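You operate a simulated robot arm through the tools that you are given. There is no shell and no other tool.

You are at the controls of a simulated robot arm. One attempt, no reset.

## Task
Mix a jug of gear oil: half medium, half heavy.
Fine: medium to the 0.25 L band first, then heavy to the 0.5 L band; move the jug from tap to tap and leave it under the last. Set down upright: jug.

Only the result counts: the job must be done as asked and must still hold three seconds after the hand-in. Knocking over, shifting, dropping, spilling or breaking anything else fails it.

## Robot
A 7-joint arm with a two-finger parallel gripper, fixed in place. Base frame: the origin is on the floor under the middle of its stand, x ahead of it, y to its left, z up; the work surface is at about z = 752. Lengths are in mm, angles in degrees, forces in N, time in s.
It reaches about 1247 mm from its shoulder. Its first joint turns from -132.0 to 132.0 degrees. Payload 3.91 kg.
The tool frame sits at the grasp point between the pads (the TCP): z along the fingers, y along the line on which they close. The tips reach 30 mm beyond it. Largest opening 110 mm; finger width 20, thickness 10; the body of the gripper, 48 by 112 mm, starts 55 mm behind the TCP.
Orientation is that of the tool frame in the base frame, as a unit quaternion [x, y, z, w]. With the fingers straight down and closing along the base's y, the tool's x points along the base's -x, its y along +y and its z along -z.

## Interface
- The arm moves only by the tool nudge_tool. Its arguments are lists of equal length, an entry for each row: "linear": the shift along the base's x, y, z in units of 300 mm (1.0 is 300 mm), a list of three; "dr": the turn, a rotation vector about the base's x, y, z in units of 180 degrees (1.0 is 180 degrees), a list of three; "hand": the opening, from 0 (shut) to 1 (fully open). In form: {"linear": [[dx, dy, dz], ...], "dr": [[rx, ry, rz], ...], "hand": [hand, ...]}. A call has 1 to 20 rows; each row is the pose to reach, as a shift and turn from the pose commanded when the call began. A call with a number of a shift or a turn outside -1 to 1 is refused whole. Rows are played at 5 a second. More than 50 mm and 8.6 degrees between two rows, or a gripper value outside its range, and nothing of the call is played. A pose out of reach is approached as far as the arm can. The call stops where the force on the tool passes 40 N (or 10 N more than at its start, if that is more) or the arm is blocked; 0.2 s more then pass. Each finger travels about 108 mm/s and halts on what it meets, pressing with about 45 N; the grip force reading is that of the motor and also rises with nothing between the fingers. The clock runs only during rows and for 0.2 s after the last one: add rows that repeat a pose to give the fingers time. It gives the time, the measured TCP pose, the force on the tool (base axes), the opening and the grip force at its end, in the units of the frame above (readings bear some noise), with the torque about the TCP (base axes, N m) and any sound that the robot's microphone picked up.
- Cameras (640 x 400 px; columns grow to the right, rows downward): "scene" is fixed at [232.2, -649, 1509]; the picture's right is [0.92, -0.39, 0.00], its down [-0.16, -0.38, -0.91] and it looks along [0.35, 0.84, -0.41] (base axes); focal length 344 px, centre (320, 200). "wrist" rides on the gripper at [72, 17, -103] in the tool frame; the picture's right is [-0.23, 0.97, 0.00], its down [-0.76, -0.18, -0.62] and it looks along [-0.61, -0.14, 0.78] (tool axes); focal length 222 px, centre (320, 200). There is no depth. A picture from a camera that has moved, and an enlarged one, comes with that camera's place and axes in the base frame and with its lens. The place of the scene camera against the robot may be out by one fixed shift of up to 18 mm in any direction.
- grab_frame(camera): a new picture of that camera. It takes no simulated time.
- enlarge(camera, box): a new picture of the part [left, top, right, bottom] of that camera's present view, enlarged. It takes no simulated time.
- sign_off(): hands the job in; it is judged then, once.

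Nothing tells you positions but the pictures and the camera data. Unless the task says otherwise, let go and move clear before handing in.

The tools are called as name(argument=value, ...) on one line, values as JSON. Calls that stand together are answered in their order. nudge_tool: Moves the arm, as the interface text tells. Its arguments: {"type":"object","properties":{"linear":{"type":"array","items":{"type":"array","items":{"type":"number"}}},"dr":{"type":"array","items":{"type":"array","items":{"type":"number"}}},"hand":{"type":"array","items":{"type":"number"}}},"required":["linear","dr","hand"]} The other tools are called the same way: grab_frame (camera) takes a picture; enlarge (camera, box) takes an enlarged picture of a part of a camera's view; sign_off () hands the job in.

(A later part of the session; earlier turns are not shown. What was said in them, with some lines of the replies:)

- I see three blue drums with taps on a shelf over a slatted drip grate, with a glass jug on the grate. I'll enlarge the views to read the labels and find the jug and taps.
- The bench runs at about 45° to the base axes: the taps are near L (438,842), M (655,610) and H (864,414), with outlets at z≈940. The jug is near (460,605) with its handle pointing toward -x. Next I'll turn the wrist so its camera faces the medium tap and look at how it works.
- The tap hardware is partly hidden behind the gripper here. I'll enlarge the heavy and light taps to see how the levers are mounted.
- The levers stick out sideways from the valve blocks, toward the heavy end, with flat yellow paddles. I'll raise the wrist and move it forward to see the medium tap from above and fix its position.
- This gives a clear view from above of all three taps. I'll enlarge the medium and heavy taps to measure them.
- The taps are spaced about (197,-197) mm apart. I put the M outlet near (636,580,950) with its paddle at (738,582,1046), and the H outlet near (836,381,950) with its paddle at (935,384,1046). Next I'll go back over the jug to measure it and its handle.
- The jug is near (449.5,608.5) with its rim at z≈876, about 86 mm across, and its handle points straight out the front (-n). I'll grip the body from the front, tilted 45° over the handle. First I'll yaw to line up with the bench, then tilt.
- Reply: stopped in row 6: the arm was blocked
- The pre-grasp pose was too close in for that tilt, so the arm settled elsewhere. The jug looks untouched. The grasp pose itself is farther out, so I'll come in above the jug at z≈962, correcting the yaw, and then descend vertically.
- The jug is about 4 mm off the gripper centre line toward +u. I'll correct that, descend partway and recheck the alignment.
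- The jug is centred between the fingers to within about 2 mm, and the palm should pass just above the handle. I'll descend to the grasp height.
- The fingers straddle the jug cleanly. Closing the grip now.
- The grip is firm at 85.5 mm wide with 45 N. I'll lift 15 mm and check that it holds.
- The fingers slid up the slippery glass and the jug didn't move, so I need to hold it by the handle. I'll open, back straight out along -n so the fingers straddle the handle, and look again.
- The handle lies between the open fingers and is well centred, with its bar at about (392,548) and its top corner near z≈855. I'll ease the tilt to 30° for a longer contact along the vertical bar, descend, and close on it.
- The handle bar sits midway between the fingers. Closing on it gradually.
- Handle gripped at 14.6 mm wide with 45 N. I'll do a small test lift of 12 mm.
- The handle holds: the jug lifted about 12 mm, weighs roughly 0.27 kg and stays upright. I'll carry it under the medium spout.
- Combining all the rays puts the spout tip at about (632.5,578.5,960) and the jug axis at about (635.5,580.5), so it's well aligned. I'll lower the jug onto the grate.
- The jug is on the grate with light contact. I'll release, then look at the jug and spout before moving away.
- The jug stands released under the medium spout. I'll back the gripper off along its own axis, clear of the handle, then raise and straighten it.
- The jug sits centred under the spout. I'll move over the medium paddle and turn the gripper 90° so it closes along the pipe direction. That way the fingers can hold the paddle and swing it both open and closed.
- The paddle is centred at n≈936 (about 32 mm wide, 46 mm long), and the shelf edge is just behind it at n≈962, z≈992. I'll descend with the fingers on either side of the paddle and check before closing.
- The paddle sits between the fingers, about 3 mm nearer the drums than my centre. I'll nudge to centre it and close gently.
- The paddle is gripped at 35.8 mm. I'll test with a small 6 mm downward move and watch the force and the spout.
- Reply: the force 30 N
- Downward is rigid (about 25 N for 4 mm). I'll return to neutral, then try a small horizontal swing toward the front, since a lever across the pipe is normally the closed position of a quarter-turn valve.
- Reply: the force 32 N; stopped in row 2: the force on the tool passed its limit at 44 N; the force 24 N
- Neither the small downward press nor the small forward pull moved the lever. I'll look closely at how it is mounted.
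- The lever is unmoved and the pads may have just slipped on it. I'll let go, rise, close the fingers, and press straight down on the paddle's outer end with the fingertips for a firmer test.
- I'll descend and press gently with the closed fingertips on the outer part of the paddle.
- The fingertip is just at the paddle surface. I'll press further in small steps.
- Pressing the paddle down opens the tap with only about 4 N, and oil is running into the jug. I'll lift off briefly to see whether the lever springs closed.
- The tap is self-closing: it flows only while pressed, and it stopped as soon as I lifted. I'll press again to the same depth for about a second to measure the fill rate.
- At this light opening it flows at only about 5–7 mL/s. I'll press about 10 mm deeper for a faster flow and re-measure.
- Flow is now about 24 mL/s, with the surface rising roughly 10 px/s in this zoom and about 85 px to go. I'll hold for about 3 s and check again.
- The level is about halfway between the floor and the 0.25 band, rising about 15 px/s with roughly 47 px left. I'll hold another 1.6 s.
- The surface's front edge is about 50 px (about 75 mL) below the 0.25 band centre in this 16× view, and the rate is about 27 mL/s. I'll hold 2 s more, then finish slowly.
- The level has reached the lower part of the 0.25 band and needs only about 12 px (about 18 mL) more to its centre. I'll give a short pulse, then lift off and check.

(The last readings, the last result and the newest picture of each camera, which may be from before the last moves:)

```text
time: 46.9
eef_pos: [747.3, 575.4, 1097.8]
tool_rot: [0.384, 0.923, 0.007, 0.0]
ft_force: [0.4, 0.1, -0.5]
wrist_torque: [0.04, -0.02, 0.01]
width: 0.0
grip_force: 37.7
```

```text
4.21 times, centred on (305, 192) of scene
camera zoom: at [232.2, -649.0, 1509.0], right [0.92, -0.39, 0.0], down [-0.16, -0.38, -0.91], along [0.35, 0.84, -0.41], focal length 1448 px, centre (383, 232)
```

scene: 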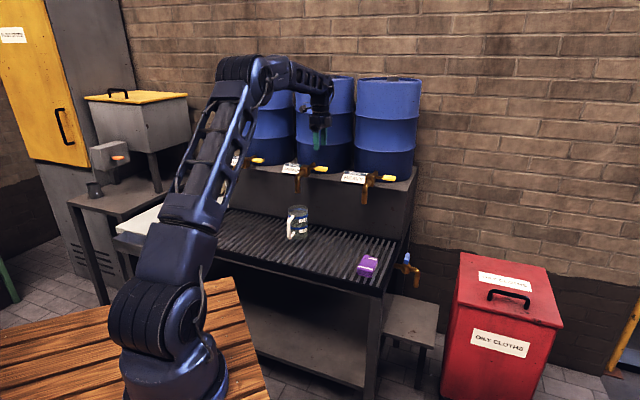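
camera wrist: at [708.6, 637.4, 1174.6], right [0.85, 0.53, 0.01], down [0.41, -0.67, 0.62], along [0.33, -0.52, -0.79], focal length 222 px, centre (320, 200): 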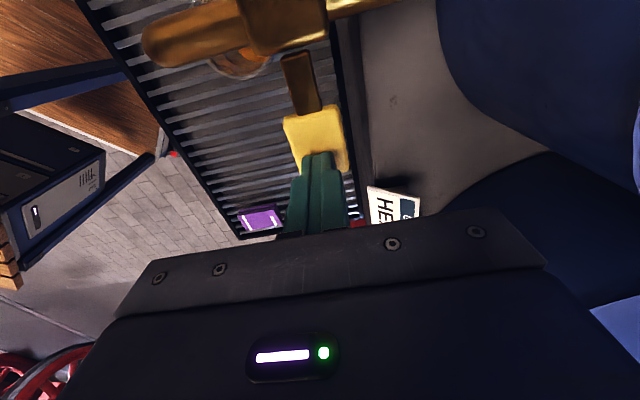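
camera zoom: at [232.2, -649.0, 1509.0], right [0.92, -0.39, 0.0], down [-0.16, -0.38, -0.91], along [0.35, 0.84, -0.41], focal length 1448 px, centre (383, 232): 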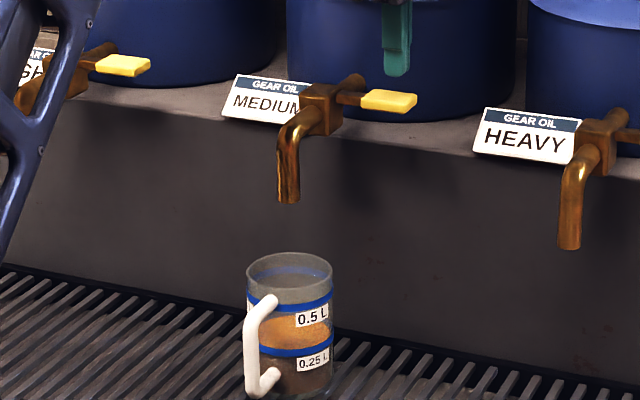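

enlarge(camera="scene", box=[292, 217, 312, 231])

grab_frame(camera="wrist")

```text
16.00 times, centred on (302, 224) of scene
camera zoom: at [232.2, -649.0, 1509.0], right [0.92, -0.39, 0.0], down [-0.16, -0.38, -0.91], along [0.35, 0.84, -0.41], focal length 5504 px, centre (608, -184)
```

zoom: 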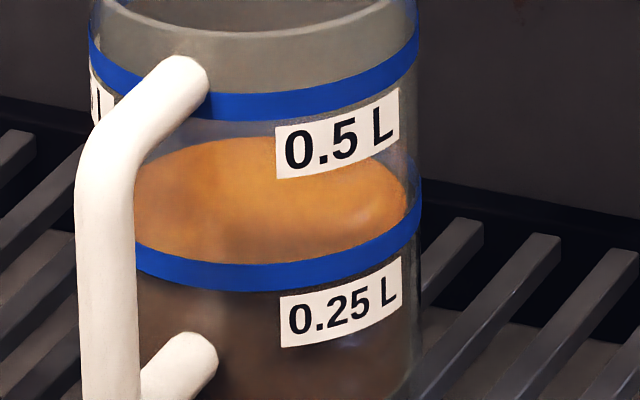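

```text
taken
camera wrist: at [707.9, 637.8, 1203.3], right [0.85, 0.53, 0.01], down [0.41, -0.67, 0.62], along [0.33, -0.52, -0.79], focal length 222 px, centre (320, 200)
```

wrist: 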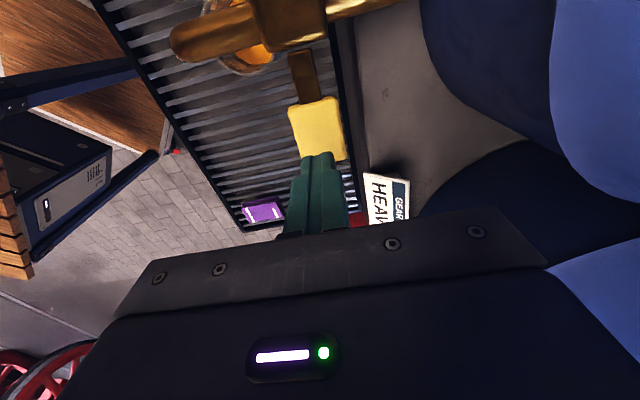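

The level is at the 0.25 L band centre, within a few mL, and the flow has stopped. Now I'll raise the hand and reverse my path back toward the jug handle.

nudge_tool(linear=[[0, 0, 0.1], [0, 0, 0.19], [-0.05, -0.02, 0.19], [-0.11, -0.05, 0.19], [-0.18, -0.085, 0.19], [-0.25, -0.12, 0.19], [-0.33, -0.157, 0.19], [-0.41, -0.195, 0.19], [-0.49, -0.233, 0.19], [-0.57, -0.271, 0.19], [-0.65, -0.31, 0.19], [-0.71, -0.339, 0.19], [-0.749, -0.358, 0.18], [-0.749, -0.358, 0.18]], dr=[[0, 0, 0], [0, 0, 0], [0, 0, 0.0455], [0, 0, 0.0909], [0, 0, 0.1364], [0, 0, 0.1818], [0, 0, 0.2273], [0, 0, 0.2727], [0, 0, 0.3182], [0, 0, 0.3636], [0, 0, 0.4091], [0, 0, 0.4545], [0, 0, 0.5], [0, 0, 0.5]], hand=[0, 0, 0, 0, 0.1, 0.2, 0.3, 0.4, 0.5, 0.6, 0.6, 0.6, 0.6, 0.6])

grab_frame(camera="wrist")

enlarge(camera="scene", box=[245, 145, 365, 245])

```text
time: 49.9
eef_pos: [522.2, 467.6, 1152.4]
tool_rot: [-0.383, 0.924, 0.005, -0.004]
ft_force: [0.2, -0.3, -0.5]
wrist_torque: [0.02, -0.01, -0.01]
width: 66.0
grip_force: 0.1
```

```text
taken
camera wrist: at [460.6, 428.3, 1258.0], right [-0.53, 0.85, 0.01], down [0.67, 0.41, 0.62], along [0.52, 0.33, -0.79], focal length 222 px, centre (320, 200)
```

wrist: 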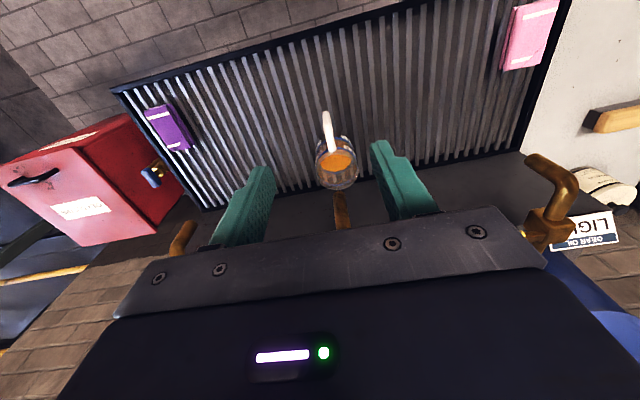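

```text
4.00 times, centred on (305, 195) of scene
camera zoom: at [232.2, -649.0, 1509.0], right [0.92, -0.39, 0.0], down [-0.16, -0.38, -0.91], along [0.35, 0.84, -0.41], focal length 1376 px, centre (380, 220)
```

zoom: 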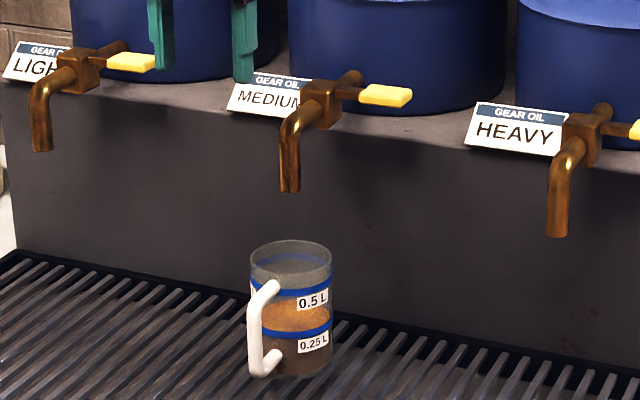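

The jug is undisturbed. I'll re-tilt by 30° and come down to the retreat point in front of the handle.

nudge_tool(linear=[[0, 0, -0.12], [0, 0, -0.24], [0, 0, -0.37], [0, 0, -0.5], [0, 0, -0.62], [0, 0, -0.62]], dr=[[0.0236, -0.0236, 0], [0.0472, -0.0472, 0], [0.0707, -0.0707, 0], [0.0943, -0.0943, 0], [0.1179, -0.1179, 0], [0.1179, -0.1179, 0]], hand=[0.6, 0.6, 0.6, 0.6, 0.6, 0.6])

grab_frame(camera="wrist")

```text
time: 51.3
eef_pos: [525.9, 468.9, 968.5]
tool_rot: [-0.371, 0.892, 0.105, 0.235]
ft_force: [-0.1, 0.2, 0.3]
wrist_torque: [0.02, 0.02, 0.0]
width: 66.0
grip_force: 0.0
```

```text
taken
camera wrist: at [433.4, 399.1, 1022.4], right [-0.55, 0.82, 0.13], down [0.38, 0.12, 0.92], along [0.74, 0.56, -0.38], focal length 222 px, centre (320, 200)
```

wrist: 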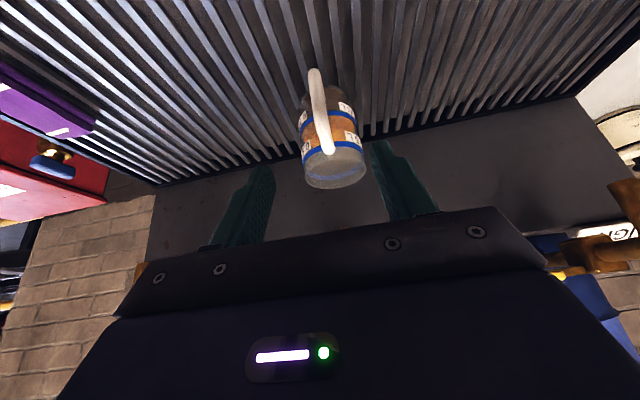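

enlarge(camera="wrist", box=[240, 50, 420, 210])

```text
2.50 times, centred on (330, 130) of wrist
camera zoom: at [433.4, 399.1, 1022.4], right [-0.55, 0.82, 0.13], down [0.38, 0.12, 0.92], along [0.74, 0.56, -0.38], focal length 555 px, centre (295, 375)
```

zoom: 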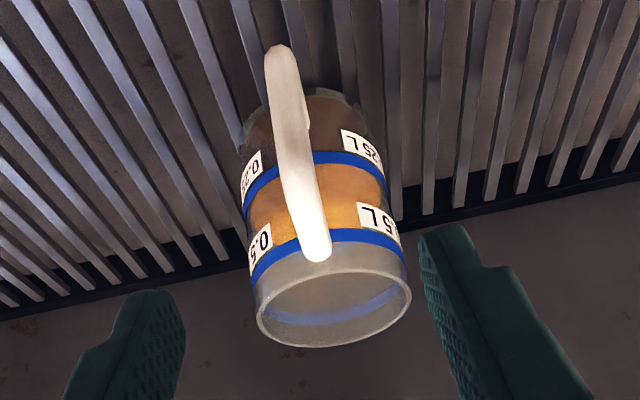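

The handle is well lined up between the fingers, so I'll descend along the tool axis to the grasp point.

nudge_tool(linear=[[0.042, 0.044, -0.11], [0.084, 0.088, -0.22], [0.125, 0.133, -0.33], [0.15, 0.16, -0.4], [0.167, 0.177, -0.443], [0.167, 0.177, -0.443]], dr=[[0, 0, 0], [0, 0, 0], [0, 0, 0], [0, 0, 0], [0, 0, 0], [0, 0, 0]], hand=[0.6, 0.6, 0.6, 0.6, 0.6, 0.6])

grab_frame(camera="wrist")

enlarge(camera="scene", box=[255, 175, 335, 245])

```text
time: 52.7
eef_pos: [574.6, 521.6, 833.0]
tool_rot: [-0.37, 0.892, 0.105, 0.235]
ft_force: [0.8, 0.6, 0.2]
wrist_torque: [0.01, -0.01, -0.02]
width: 65.8
grip_force: 0.1
```

```text
taken
camera wrist: at [482.5, 453.0, 888.0], right [-0.55, 0.82, 0.13], down [0.38, 0.12, 0.92], along [0.74, 0.55, -0.38], focal length 222 px, centre (320, 200)
```

wrist: 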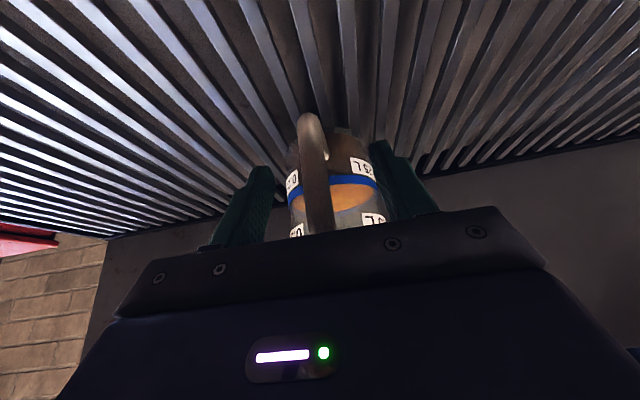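

```text
5.71 times, centred on (295, 210) of scene
camera zoom: at [232.2, -649.0, 1509.0], right [0.92, -0.39, 0.0], down [-0.16, -0.38, -0.91], along [0.35, 0.84, -0.41], focal length 1966 px, centre (463, 143)
```

zoom: 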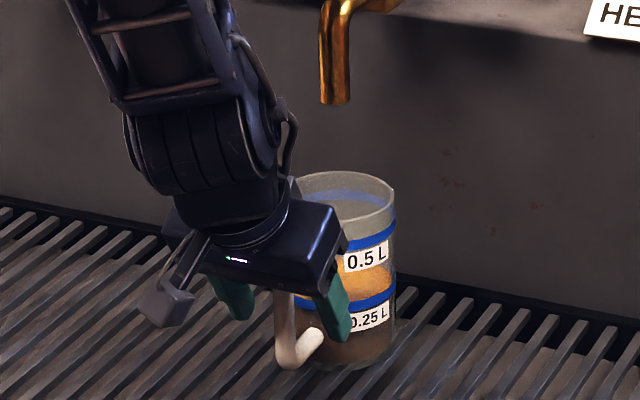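

Now I'll close on the handle again.

nudge_tool(linear=[[0, 0, 0], [0, 0, 0], [0, 0, 0], [0, 0, 0], [0, 0, 0], [0, 0, 0]], dr=[[0, 0, 0], [0, 0, 0], [0, 0, 0], [0, 0, 0], [0, 0, 0], [0, 0, 0]], hand=[0.45, 0.3, 0.22, 0.14, 0.05, 0])

nudge_tool(linear=[[0, 0, 0.008], [0, 0, 0.016], [0, 0, 0.024], [0, 0, 0.032], [0, 0, 0.032]], dr=[[0, 0, 0], [0, 0, 0], [0, 0, 0], [0, 0, 0], [0, 0, 0]], hand=[0, 0, 0, 0, 0])

enlarge(camera="scene", box=[255, 175, 335, 245])

grab_frame(camera="wrist")

```text
time: 54.1
eef_pos: [574.5, 521.5, 833.1]
tool_rot: [-0.371, 0.892, 0.105, 0.234]
ft_force: [0.5, 0.1, 3.1]
wrist_torque: [-0.05, -0.35, -0.06]
width: 14.3
grip_force: 45.1
```

```text
time: 55.3
eef_pos: [573.7, 521.4, 843.4]
tool_rot: [-0.371, 0.892, 0.105, 0.235]
ft_force: [-0.2, 0.3, -3.8]
wrist_torque: [-0.23, 0.18, 0.02]
width: 14.5
grip_force: 45.1
```

```text
5.71 times, centred on (295, 210) of scene
camera zoom: at [232.2, -649.0, 1509.0], right [0.92, -0.39, 0.0], down [-0.16, -0.38, -0.91], along [0.35, 0.84, -0.41], focal length 1966 px, centre (463, 143)
```

zoom: 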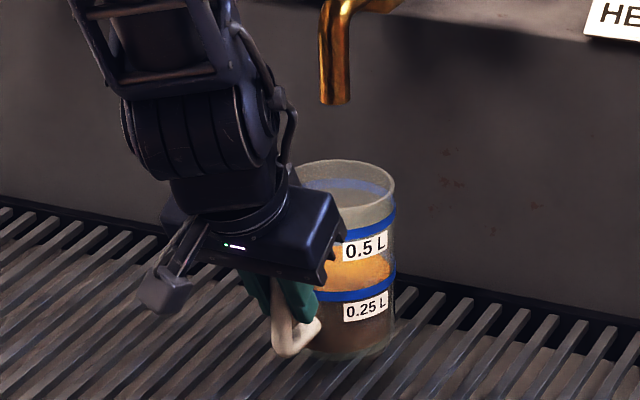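

```text
taken
camera wrist: at [481.5, 452.2, 898.0], right [-0.55, 0.82, 0.13], down [0.38, 0.12, 0.92], along [0.74, 0.55, -0.38], focal length 222 px, centre (320, 200)
```

wrist: 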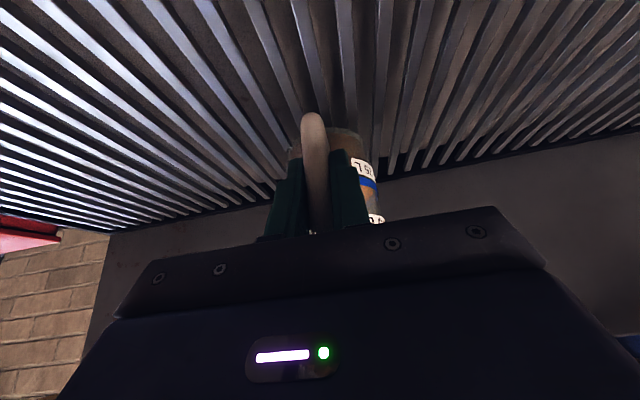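

The half-full jug is lifted about 10 mm and hanging level. I'll carry it smoothly along the bench to the heavy tap.

nudge_tool(linear=[[0.015, -0.015, 0], [0.045, -0.045, 0], [0.09, -0.09, 0], [0.14, -0.14, 0], [0.195, -0.195, 0], [0.25, -0.25, 0], [0.305, -0.305, 0], [0.36, -0.36, 0], [0.415, -0.415, 0], [0.47, -0.47, 0], [0.52, -0.52, 0], [0.565, -0.565, 0], [0.605, -0.605, 0], [0.635, -0.635, 0], [0.65, -0.65, 0], [0.657, -0.657, 0], [0.657, -0.657, 0]], dr=[[0, 0, 0], [0, 0, 0], [0, 0, 0], [0, 0, 0], [0, 0, 0], [0, 0, 0], [0, 0, 0], [0, 0, 0], [0, 0, 0], [0, 0, 0], [0, 0, 0], [0, 0, 0], [0, 0, 0], [0, 0, 0], [0, 0, 0], [0, 0, 0], [0, 0, 0]], hand=[0, 0, 0, 0, 0, 0, 0, 0, 0, 0, 0, 0, 0, 0, 0, 0, 0])

grab_frame(camera="scene")

enlarge(camera="scene", box=[310, 165, 430, 275])

grab_frame(camera="wrist")

```text
time: 58.9
eef_pos: [770.3, 324.3, 843.9]
tool_rot: [-0.371, 0.892, 0.105, 0.235]
ft_force: [0.9, -0.1, -4.4]
wrist_torque: [-0.2, 0.2, 0.0]
width: 14.5
grip_force: 44.8
```

```text
taken
```

scene: 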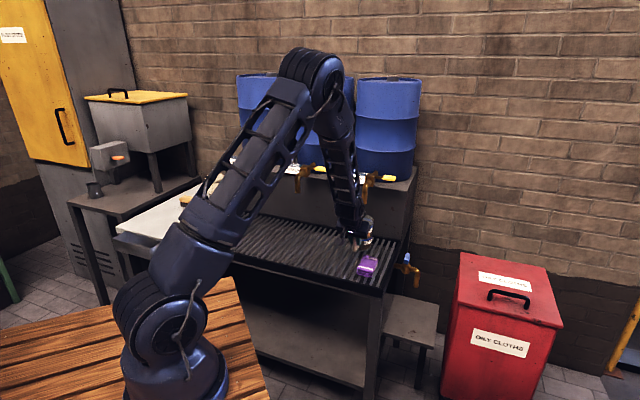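

```text
3.64 times, centred on (370, 220) of scene
camera zoom: at [232.2, -649.0, 1509.0], right [0.92, -0.39, 0.0], down [-0.16, -0.38, -0.91], along [0.35, 0.84, -0.41], focal length 1251 px, centre (138, 127)
```

zoom: 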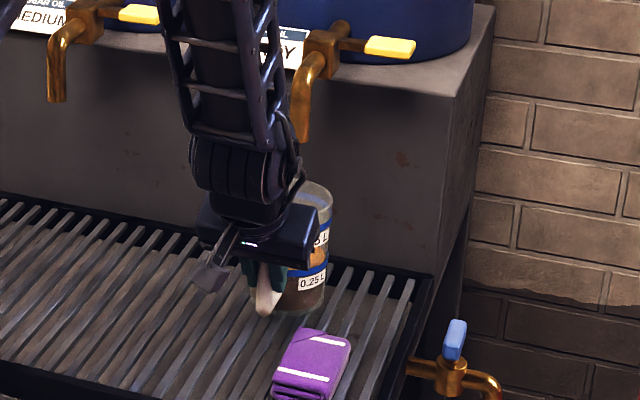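

```text
taken
camera wrist: at [677.8, 254.3, 898.2], right [-0.55, 0.82, 0.13], down [0.38, 0.12, 0.92], along [0.74, 0.55, -0.38], focal length 222 px, centre (320, 200)
```

wrist: 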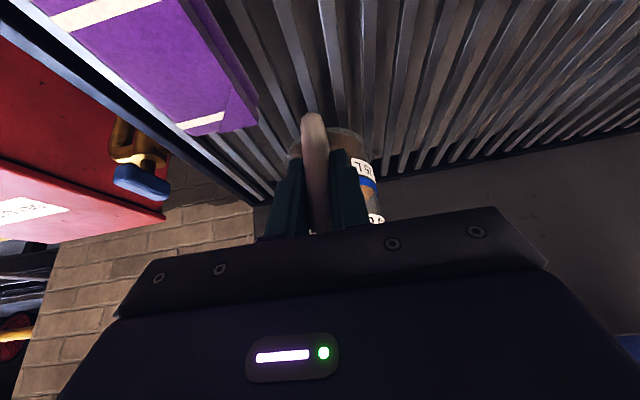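

enlarge(camera="scene", box=[345, 175, 405, 235])

```text
6.67 times, centred on (375, 205) of scene
camera zoom: at [232.2, -649.0, 1509.0], right [0.92, -0.39, 0.0], down [-0.16, -0.38, -0.91], along [0.35, 0.84, -0.41], focal length 2293 px, centre (-47, 167)
```

zoom: 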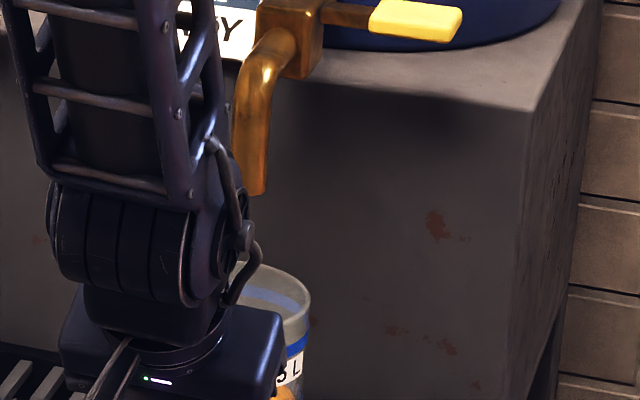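

The jug is within a few mm of being under the heavy spout and clear of the purple cloth. I'll trim slightly and lower it onto the grate.

nudge_tool(linear=[[0.002, -0.006, -0.008], [0.004, -0.011, -0.018], [0.004, -0.011, -0.027], [0.004, -0.011, -0.033], [0.004, -0.011, -0.034]], dr=[[0, 0, 0], [0, 0, 0], [0, 0, 0], [0, 0, 0], [0, 0, 0]], hand=[0, 0, 0, 0, 0])

enlarge(camera="scene", box=[330, 200, 410, 270])

```text
time: 60.1
eef_pos: [771.2, 320.9, 833.7]
tool_rot: [-0.371, 0.892, 0.106, 0.236]
ft_force: [-3.1, -1.2, 7.3]
wrist_torque: [0.07, -0.52, 0.03]
width: 14.8
grip_force: 44.9
```

```text
5.71 times, centred on (370, 235) of scene
camera zoom: at [232.2, -649.0, 1509.0], right [0.92, -0.39, 0.0], down [-0.16, -0.38, -0.91], along [0.35, 0.84, -0.41], focal length 1966 px, centre (34, 0)
```

zoom: 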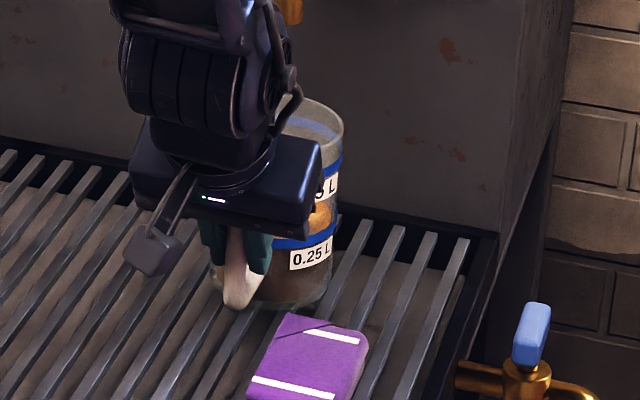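

The jug is down on the grate beside the cloth without touching it. I'll release the handle and back off along the tool axis.

nudge_tool(linear=[[0, 0, 0], [0, 0, 0], [0, 0, 0], [0, 0, 0]], dr=[[0, 0, 0], [0, 0, 0], [0, 0, 0], [0, 0, 0]], hand=[0.2, 0.35, 0.5, 0.5])

nudge_tool(linear=[[-0.044, -0.044, 0.108], [-0.088, -0.088, 0.217], [-0.133, -0.133, 0.325], [-0.177, -0.177, 0.433]], dr=[[0, 0, 0], [0, 0, 0], [0, 0, 0], [0, 0, 0]], hand=[0.5, 0.5, 0.5, 0.5])

enlarge(camera="scene", box=[310, 165, 430, 275])

grab_frame(camera="wrist")

```text
time: 61.1
eef_pos: [770.2, 320.1, 833.2]
tool_rot: [-0.37, 0.893, 0.105, 0.235]
ft_force: [0.1, -0.1, -0.6]
wrist_torque: [0.0, -0.05, -0.01]
width: 55.2
grip_force: 0.1
```

```text
time: 62.1
eef_pos: [719.9, 267.4, 962.3]
tool_rot: [-0.371, 0.892, 0.106, 0.234]
ft_force: [0.0, 0.4, -0.5]
wrist_torque: [0.01, 0.04, 0.02]
width: 55.3
grip_force: 0.1
```

```text
3.64 times, centred on (370, 220) of scene
camera zoom: at [232.2, -649.0, 1509.0], right [0.92, -0.39, 0.0], down [-0.16, -0.38, -0.91], along [0.35, 0.84, -0.41], focal length 1251 px, centre (138, 127)
```

zoom: 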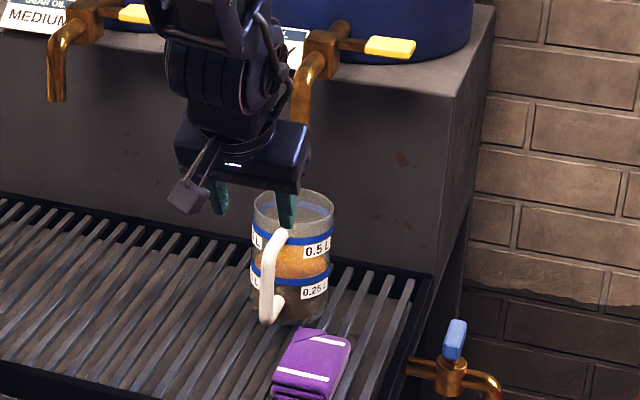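

```text
taken
camera wrist: at [627.2, 197.4, 1017.8], right [-0.55, 0.82, 0.13], down [0.38, 0.12, 0.92], along [0.74, 0.55, -0.38], focal length 222 px, centre (320, 200)
```

wrist: 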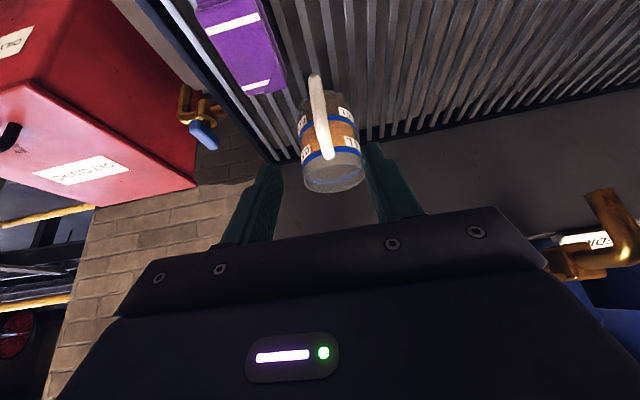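

The jug stands under the heavy spout and the cloth is undisturbed. I'll raise and straighten the tool, closing the fingers for pressing.

nudge_tool(linear=[[0, 0, 0.12], [0, 0, 0.25], [0, 0, 0.38], [0, 0, 0.5], [0, 0, 0.63], [0, 0, 0.63]], dr=[[-0.0236, 0.0236, 0], [-0.0472, 0.0472, 0], [-0.0707, 0.0707, 0], [-0.0943, 0.0943, 0], [-0.1179, 0.1179, 0], [-0.1179, 0.1179, 0]], hand=[0.5, 0.4, 0.3, 0.2, 0.1, 0])

enlarge(camera="scene", box=[330, 155, 430, 255])

grab_frame(camera="wrist")

```text
time: 63.5
eef_pos: [718.6, 269.7, 1152.2]
tool_rot: [-0.382, 0.924, 0.005, -0.004]
ft_force: [0.2, -0.3, -0.2]
wrist_torque: [0.0, 0.02, 0.01]
width: 0.0
grip_force: 37.9
```

```text
4.00 times, centred on (380, 205) of scene
camera zoom: at [232.2, -649.0, 1509.0], right [0.92, -0.39, 0.0], down [-0.16, -0.38, -0.91], along [0.35, 0.84, -0.41], focal length 1376 px, centre (80, 180)
```

zoom: 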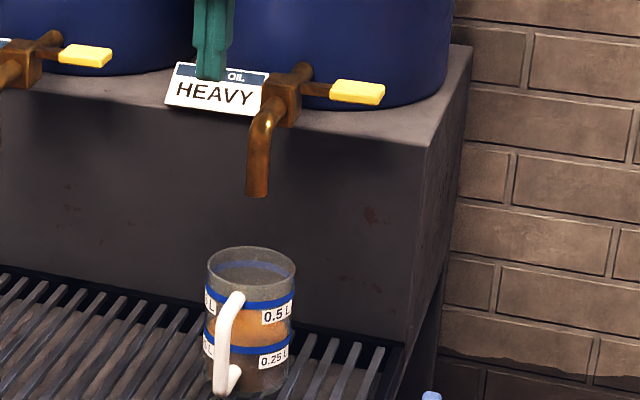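

```text
taken
camera wrist: at [656.8, 229.1, 1257.5], right [-0.53, 0.85, 0.01], down [0.67, 0.41, 0.62], along [0.52, 0.33, -0.79], focal length 222 px, centre (320, 200)
```

wrist: 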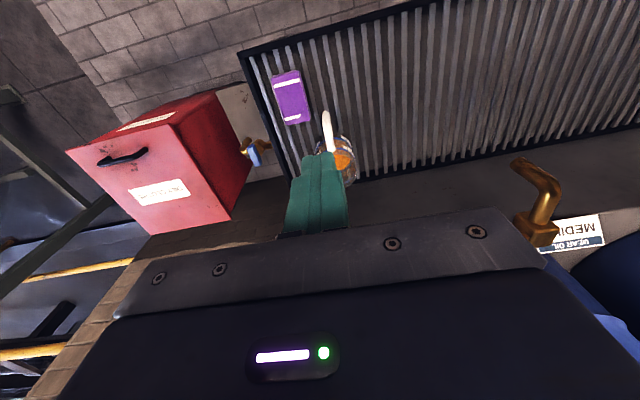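

The jug is centred under the heavy spout, to within about 1–5 mm. I'll move above the heavy paddle.

nudge_tool(linear=[[0.08, 0.038, 0.01], [0.17, 0.081, 0.01], [0.27, 0.129, 0.01], [0.37, 0.176, 0.01], [0.47, 0.224, 0.01], [0.57, 0.272, 0.01], [0.66, 0.315, 0.01], [0.73, 0.348, 0.01], [0.753, 0.359, 0.01], [0.753, 0.359, 0.01]], dr=[[0, 0, 0], [0, 0, 0], [0, 0, 0], [0, 0, 0], [0, 0, 0], [0, 0, 0], [0, 0, 0], [0, 0, 0], [0, 0, 0], [0, 0, 0]], hand=[0, 0, 0, 0, 0, 0, 0, 0, 0, 0])

enlarge(camera="scene", box=[340, 120, 440, 220])

grab_frame(camera="wrist")

grab_frame(camera="scene")

```text
time: 65.7
eef_pos: [945.1, 376.5, 1156.9]
tool_rot: [-0.383, 0.924, 0.005, -0.004]
ft_force: [-0.5, -0.3, -0.4]
wrist_torque: [-0.02, -0.02, 0.0]
width: 0.0
grip_force: 37.7
```

```text
4.00 times, centred on (390, 170) of scene
camera zoom: at [232.2, -649.0, 1509.0], right [0.92, -0.39, 0.0], down [-0.16, -0.38, -0.91], along [0.35, 0.84, -0.41], focal length 1376 px, centre (40, 320)
```

zoom: 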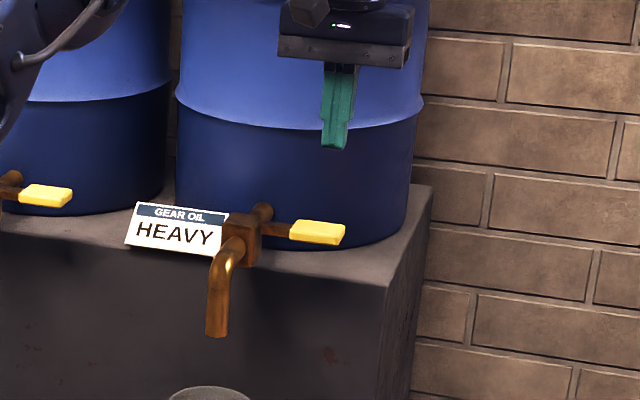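

```text
taken
camera wrist: at [882.8, 336.9, 1259.9], right [-0.53, 0.85, 0.01], down [0.67, 0.41, 0.62], along [0.52, 0.33, -0.79], focal length 222 px, centre (320, 200)
```

wrist: 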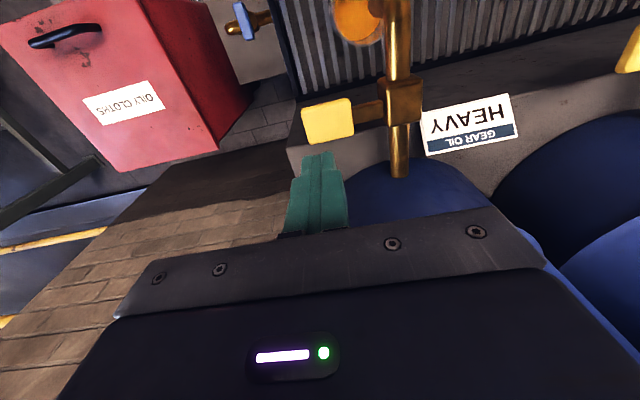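

```text
taken
```

scene: 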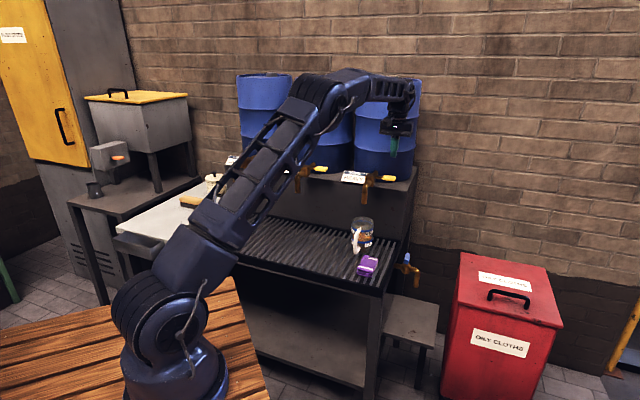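

The wrist camera shows the paddle just below the closed fingertips, with the jug and its oil visible under the spout. I'll descend to touch the paddle.

nudge_tool(linear=[[0, 0, -0.08], [0, 0, -0.16], [0, 0, -0.23], [0, 0, -0.25]], dr=[[0, 0, 0], [0, 0, 0], [0, 0, 0], [0, 0, 0]], hand=[0, 0, 0, 0])

enlarge(camera="scene", box=[350, 150, 410, 200])

enlarge(camera="scene", box=[345, 225, 380, 250])

```text
time: 66.7
eef_pos: [943.6, 375.9, 1079.4]
tool_rot: [-0.382, 0.924, 0.006, -0.004]
ft_force: [0.1, -0.3, -0.3]
wrist_torque: [-0.01, 0.0, -0.01]
width: 0.2
grip_force: 37.7
```

```text
8.00 times, centred on (380, 175) of scene
camera zoom: at [232.2, -649.0, 1509.0], right [0.92, -0.39, 0.0], down [-0.16, -0.38, -0.91], along [0.35, 0.84, -0.41], focal length 2752 px, centre (-160, 400)
```

zoom: 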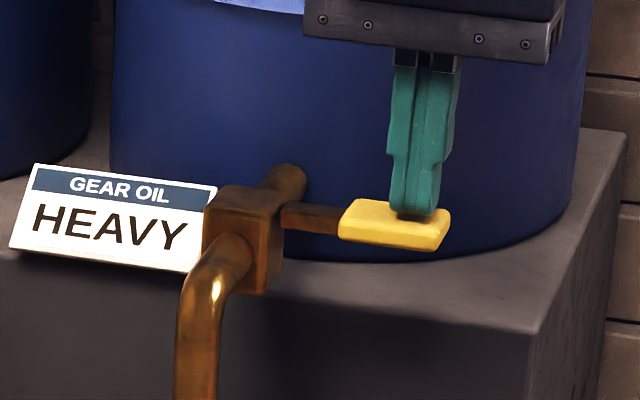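

```text
16.00 times, centred on (362, 238) of scene
camera zoom: at [232.2, -649.0, 1509.0], right [0.92, -0.39, 0.0], down [-0.16, -0.38, -0.91], along [0.35, 0.84, -0.41], focal length 5504 px, centre (-360, -400)
```

zoom: 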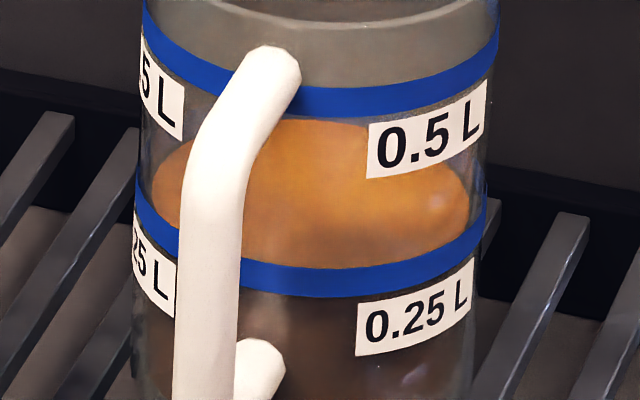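

Fingertips are at the paddle, and the jug view is clear with the medium oil at the 0.25 band. I'll press about 20 mm and hold for a second to measure the heavy flow.

nudge_tool(linear=[[0, 0, -0.033], [0, 0, -0.065], [0, 0, -0.065], [0, 0, -0.065], [0, 0, -0.065]], dr=[[0, 0, 0], [0, 0, 0], [0, 0, 0], [0, 0, 0], [0, 0, 0]], hand=[0, 0, 0, 0, 0])

enlarge(camera="scene", box=[345, 215, 385, 240])

enlarge(camera="scene", box=[330, 155, 430, 255])

```text
time: 67.9
eef_pos: [944.3, 375.1, 1060.9]
tool_rot: [-0.382, 0.924, 0.006, -0.004]
ft_force: [2.1, 0.3, 5.1]
wrist_torque: [0.06, -0.01, -0.04]
width: 0.0
grip_force: 37.6
```

```text
16.00 times, centred on (365, 228) of scene
camera zoom: at [232.2, -649.0, 1509.0], right [0.92, -0.39, 0.0], down [-0.16, -0.38, -0.91], along [0.35, 0.84, -0.41], focal length 5504 px, centre (-400, -240)
```

zoom: 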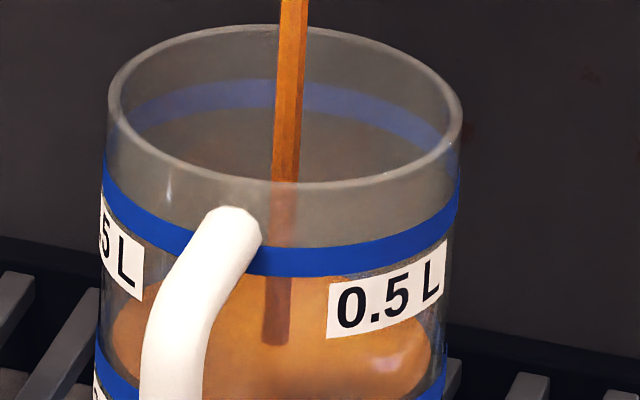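

```text
4.00 times, centred on (380, 205) of scene
camera zoom: at [232.2, -649.0, 1509.0], right [0.92, -0.39, 0.0], down [-0.16, -0.38, -0.91], along [0.35, 0.84, -0.41], focal length 1376 px, centre (80, 180)
```

zoom: 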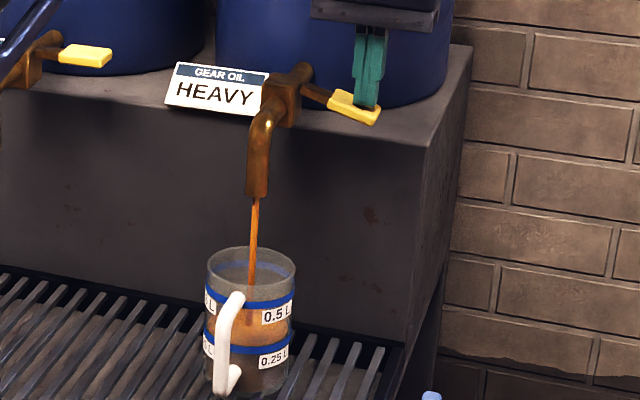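

Heavy oil is running cleanly into the jug at a similar rate. I'll hold for about 3 s and recheck.

nudge_tool(linear=[[0, 0, 0], [0, 0, 0], [0, 0, 0], [0, 0, 0], [0, 0, 0], [0, 0, 0], [0, 0, 0], [0, 0, 0], [0, 0, 0], [0, 0, 0], [0, 0, 0], [0, 0, 0], [0, 0, 0], [0, 0, 0]], dr=[[0, 0, 0], [0, 0, 0], [0, 0, 0], [0, 0, 0], [0, 0, 0], [0, 0, 0], [0, 0, 0], [0, 0, 0], [0, 0, 0], [0, 0, 0], [0, 0, 0], [0, 0, 0], [0, 0, 0], [0, 0, 0]], hand=[0, 0, 0, 0, 0, 0, 0, 0, 0, 0, 0, 0, 0, 0])

enlarge(camera="scene", box=[345, 215, 385, 240])

```text
time: 70.9
eef_pos: [944.2, 375.3, 1060.2]
tool_rot: [-0.382, 0.924, 0.006, -0.004]
ft_force: [1.5, -1.4, 5.4]
wrist_torque: [-0.03, -0.04, -0.02]
width: 0.1
grip_force: 38.0
```

```text
16.00 times, centred on (365, 228) of scene
camera zoom: at [232.2, -649.0, 1509.0], right [0.92, -0.39, 0.0], down [-0.16, -0.38, -0.91], along [0.35, 0.84, -0.41], focal length 5504 px, centre (-400, -240)
```

zoom: 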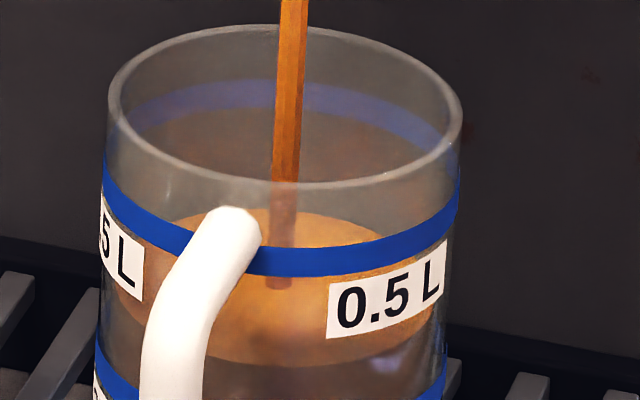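

The level is rising about 19 px/s in this view with roughly 106 px to go to the 0.5 band centre. I'll hold about 3 s more.

nudge_tool(linear=[[0, 0, 0], [0, 0, 0], [0, 0, 0], [0, 0, 0], [0, 0, 0], [0, 0, 0], [0, 0, 0], [0, 0, 0], [0, 0, 0], [0, 0, 0], [0, 0, 0], [0, 0, 0], [0, 0, 0], [0, 0, 0]], dr=[[0, 0, 0], [0, 0, 0], [0, 0, 0], [0, 0, 0], [0, 0, 0], [0, 0, 0], [0, 0, 0], [0, 0, 0], [0, 0, 0], [0, 0, 0], [0, 0, 0], [0, 0, 0], [0, 0, 0], [0, 0, 0]], hand=[0, 0, 0, 0, 0, 0, 0, 0, 0, 0, 0, 0, 0, 0])

enlarge(camera="scene", box=[345, 215, 385, 240])

```text
time: 73.9
eef_pos: [945.2, 375.0, 1061.0]
tool_rot: [-0.382, 0.924, 0.006, -0.004]
ft_force: [0.5, -0.7, 4.9]
wrist_torque: [0.0, 0.02, 0.0]
width: 0.0
grip_force: 37.6
```

```text
16.00 times, centred on (365, 228) of scene
camera zoom: at [232.2, -649.0, 1509.0], right [0.92, -0.39, 0.0], down [-0.16, -0.38, -0.91], along [0.35, 0.84, -0.41], focal length 5504 px, centre (-400, -240)
```

zoom: 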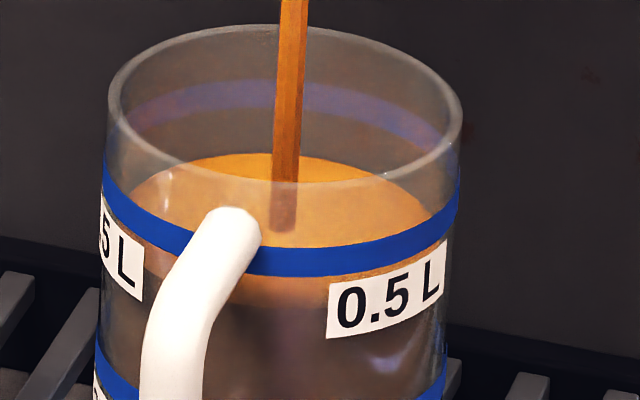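

About 48 px remain. I'll hold 1.4 s more, then finish with short pulses.

nudge_tool(linear=[[0, 0, 0], [0, 0, 0], [0, 0, 0], [0, 0, 0], [0, 0, 0], [0, 0, 0], [0, 0, 0]], dr=[[0, 0, 0], [0, 0, 0], [0, 0, 0], [0, 0, 0], [0, 0, 0], [0, 0, 0], [0, 0, 0]], hand=[0, 0, 0, 0, 0, 0, 0])

enlarge(camera="scene", box=[345, 215, 385, 240])

```text
time: 75.5
eef_pos: [944.8, 375.1, 1060.2]
tool_rot: [-0.381, 0.925, 0.006, -0.004]
ft_force: [0.4, -1.7, 4.4]
wrist_torque: [0.02, 0.0, 0.02]
width: 0.0
grip_force: 37.5
```

```text
16.00 times, centred on (365, 228) of scene
camera zoom: at [232.2, -649.0, 1509.0], right [0.92, -0.39, 0.0], down [-0.16, -0.38, -0.91], along [0.35, 0.84, -0.41], focal length 5504 px, centre (-400, -240)
```

zoom: 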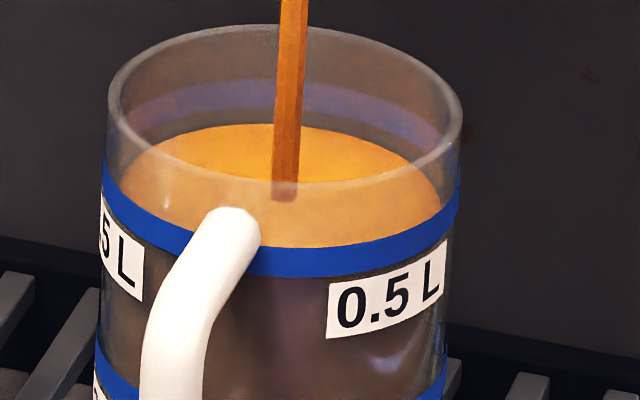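

About 19–25 px (about 28 mL) remain to the band centre. I'll hold 0.8 s more and lift off.

nudge_tool(linear=[[0, 0, 0], [0, 0, 0], [0, 0, 0], [0, 0, 0], [0, 0, 0.04], [0, 0, 0.1], [0, 0, 0.13]], dr=[[0, 0, 0], [0, 0, 0], [0, 0, 0], [0, 0, 0], [0, 0, 0], [0, 0, 0], [0, 0, 0]], hand=[0, 0, 0, 0, 0, 0, 0])

enlarge(camera="scene", box=[345, 215, 385, 240])

enlarge(camera="scene", box=[330, 155, 430, 255])

grab_frame(camera="wrist")

```text
time: 77.1
eef_pos: [945.4, 375.3, 1100.1]
tool_rot: [-0.382, 0.924, 0.006, -0.004]
ft_force: [-0.2, 0.3, 0.7]
wrist_torque: [0.03, 0.04, -0.01]
width: 0.1
grip_force: 37.5
```

```text
16.00 times, centred on (365, 228) of scene
camera zoom: at [232.2, -649.0, 1509.0], right [0.92, -0.39, 0.0], down [-0.16, -0.38, -0.91], along [0.35, 0.84, -0.41], focal length 5504 px, centre (-400, -240)
```

zoom: 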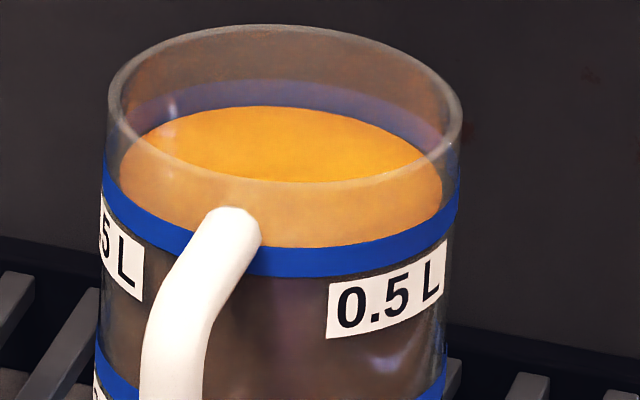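

```text
4.00 times, centred on (380, 205) of scene
camera zoom: at [232.2, -649.0, 1509.0], right [0.92, -0.39, 0.0], down [-0.16, -0.38, -0.91], along [0.35, 0.84, -0.41], focal length 1376 px, centre (80, 180)
```

zoom: 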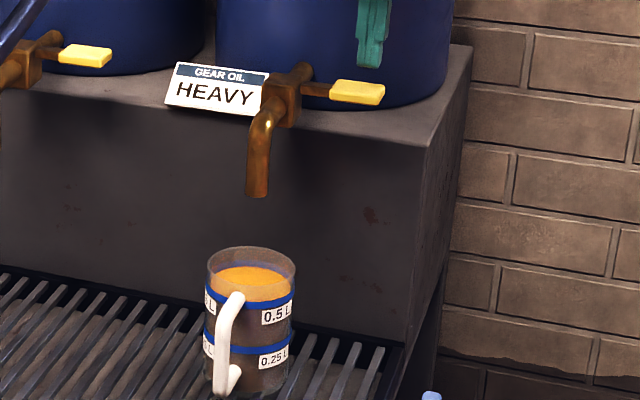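

```text
taken
camera wrist: at [882.9, 336.0, 1203.2], right [-0.53, 0.85, 0.01], down [0.67, 0.41, 0.62], along [0.52, 0.33, -0.79], focal length 222 px, centre (320, 200)
```

wrist: 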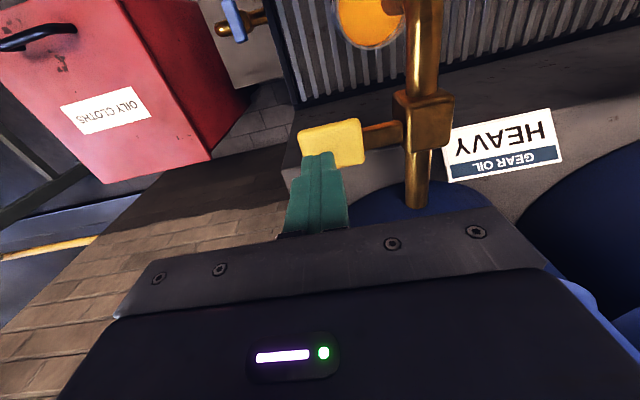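

Careful geometry puts the surface about 9 px (10–14 mL) below the 0.5 band's centre, still inside the band. I'll add a gentle, shallow top-up of a few mL at the slow opening.

nudge_tool(linear=[[0, 0, -0.065], [0, 0, -0.099], [0, 0, -0.099], [0, 0, -0.099], [0, 0, -0.099], [0, 0, -0.06], [0, 0, 0]], dr=[[0, 0, 0], [0, 0, 0], [0, 0, 0], [0, 0, 0], [0, 0, 0], [0, 0, 0], [0, 0, 0]], hand=[0, 0, 0, 0, 0, 0, 0])

enlarge(camera="scene", box=[345, 215, 385, 240])

```text
time: 78.7
eef_pos: [944.5, 374.9, 1101.3]
tool_rot: [-0.382, 0.924, 0.006, -0.004]
ft_force: [0.3, 0.1, 0.2]
wrist_torque: [-0.01, 0.03, -0.02]
width: 0.0
grip_force: 37.3
```

```text
16.00 times, centred on (365, 228) of scene
camera zoom: at [232.2, -649.0, 1509.0], right [0.92, -0.39, 0.0], down [-0.16, -0.38, -0.91], along [0.35, 0.84, -0.41], focal length 5504 px, centre (-400, -240)
```

zoom: 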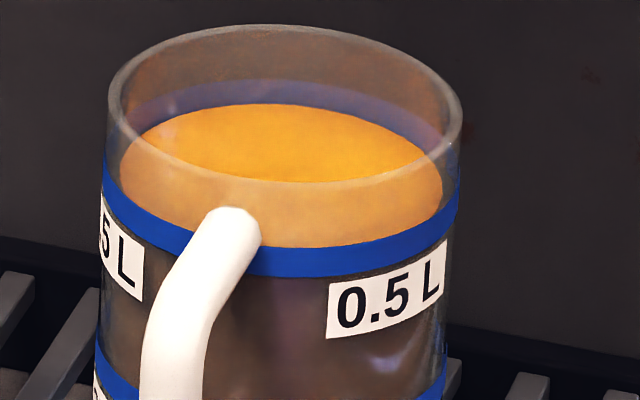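

That raised it by about 3 mL. I'll do one more similar gentle pulse.

nudge_tool(linear=[[0, 0, -0.065], [0, 0, -0.1], [0, 0, -0.1], [0, 0, -0.1], [0, 0, -0.1], [0, 0, -0.1], [0, 0, -0.06], [0, 0, 0]], dr=[[0, 0, 0], [0, 0, 0], [0, 0, 0], [0, 0, 0], [0, 0, 0], [0, 0, 0], [0, 0, 0], [0, 0, 0]], hand=[0, 0, 0, 0, 0, 0, 0, 0])

enlarge(camera="scene", box=[345, 215, 385, 240])

enlarge(camera="scene", box=[330, 155, 430, 255])

```text
time: 80.5
eef_pos: [945.0, 374.8, 1100.0]
tool_rot: [-0.381, 0.924, 0.006, -0.005]
ft_force: [-0.4, -0.4, -0.6]
wrist_torque: [0.0, 0.0, 0.0]
width: 0.1
grip_force: 37.8
```

```text
16.00 times, centred on (365, 228) of scene
camera zoom: at [232.2, -649.0, 1509.0], right [0.92, -0.39, 0.0], down [-0.16, -0.38, -0.91], along [0.35, 0.84, -0.41], focal length 5504 px, centre (-400, -240)
```

zoom: 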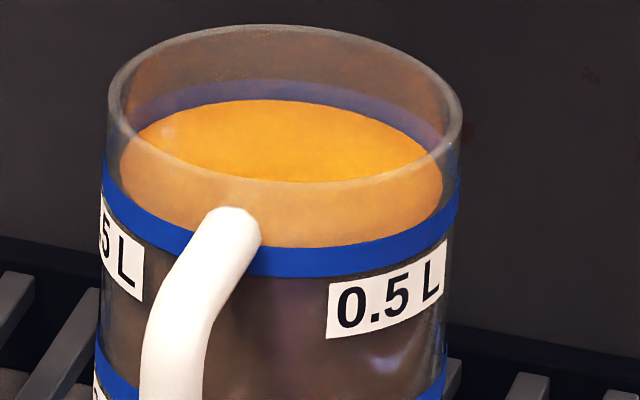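

```text
4.00 times, centred on (380, 205) of scene
camera zoom: at [232.2, -649.0, 1509.0], right [0.92, -0.39, 0.0], down [-0.16, -0.38, -0.91], along [0.35, 0.84, -0.41], focal length 1376 px, centre (80, 180)
```

zoom: 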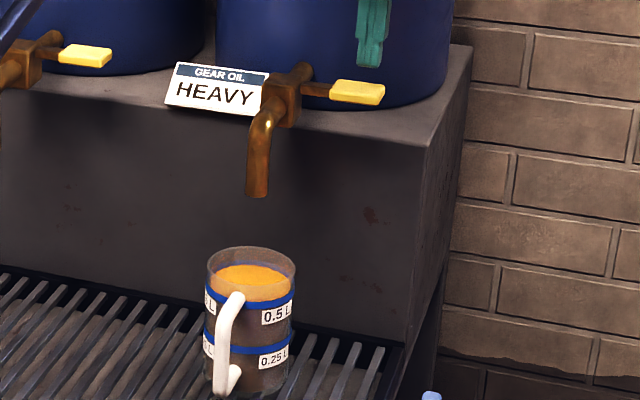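

The surface now sits essentially at the 0.5 L band centre, the tap has sprung shut and nothing is dripping. I'll raise the hand and move clear.

nudge_tool(linear=[[0, 0, 0.1], [0, 0, 0.2], [-0.07, -0.035, 0.25], [-0.16, -0.08, 0.25], [-0.26, -0.13, 0.25], [-0.36, -0.18, 0.25], [-0.46, -0.22, 0.25], [-0.56, -0.27, 0.25], [-0.65, -0.31, 0.25], [-0.7, -0.34, 0.25], [-0.7, -0.34, 0.25]], dr=[[0, 0, 0], [0, 0, 0], [0, 0, 0], [0, 0, 0], [0, 0, 0], [0, 0, 0], [0, 0, 0], [0, 0, 0], [0, 0, 0], [0, 0, 0], [0, 0, 0]], hand=[0, 0, 0, 0, 0, 0, 0, 0, 0, 0, 0])

grab_frame(camera="scene")

enlarge(camera="scene", box=[200, 140, 420, 280])

enlarge(camera="scene", box=[345, 215, 385, 240])

```text
time: 82.9
eef_pos: [734.3, 273.3, 1175.6]
tool_rot: [-0.382, 0.924, 0.006, -0.005]
ft_force: [0.5, -0.4, 0.3]
wrist_torque: [0.01, -0.01, -0.01]
width: 0.1
grip_force: 37.5
```

```text
taken
```

scene: 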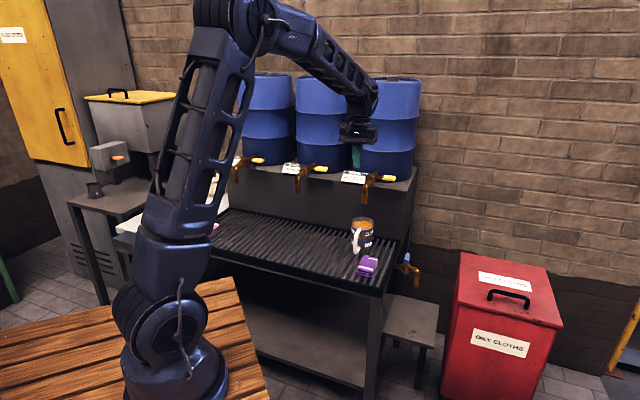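

```text
2.86 times, centred on (310, 210) of scene
camera zoom: at [232.2, -649.0, 1509.0], right [0.92, -0.39, 0.0], down [-0.16, -0.38, -0.91], along [0.35, 0.84, -0.41], focal length 983 px, centre (349, 171)
```

zoom: 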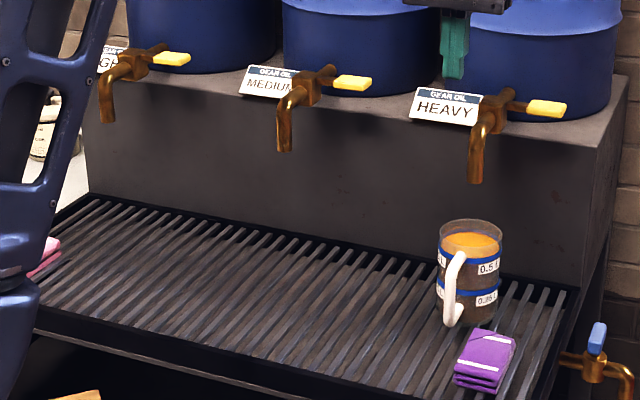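

```text
16.00 times, centred on (365, 228) of scene
camera zoom: at [232.2, -649.0, 1509.0], right [0.92, -0.39, 0.0], down [-0.16, -0.38, -0.91], along [0.35, 0.84, -0.41], focal length 5504 px, centre (-400, -240)
```

zoom: 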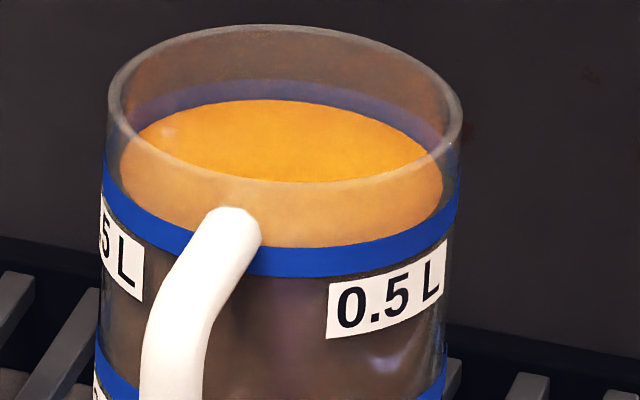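

The jug stands upright under the heavy spout, filled to the 0.5 L band. All levers are back in the closed position, the cloths and labels are where they started, and the arm is clear. Handing in.

sign_off()

```text
The job is handed in.
```

I've mixed the jug of gear oil and handed it in; no verdict came back, so I don't know yet whether it passed. It holds medium oil to the 0.25 L band, then heavy oil to the 0.5 L band. It stands upright under the heavy tap, and the arm is clear.

- **Levels:** the total reads about 0.495 L, close to the centre of the 0.5 band. The medium oil reads about 0.235 L, inside its band but 10–15 mL below centre. That makes the mix slightly more than half heavy. I didn't add medium afterwards, because that would have broken the order you asked for.
- **Surroundings:** nothing looks knocked, shifted or spilled. The cloths and labels are where they started, and all the tap levers are closed with no drips.
- **Handling:** the glass was too slippery to grip by the body, so I carried the jug by its handle. I also gripped the medium lever and pulled it the wrong way before finding it opens by pressing down; it works normally.
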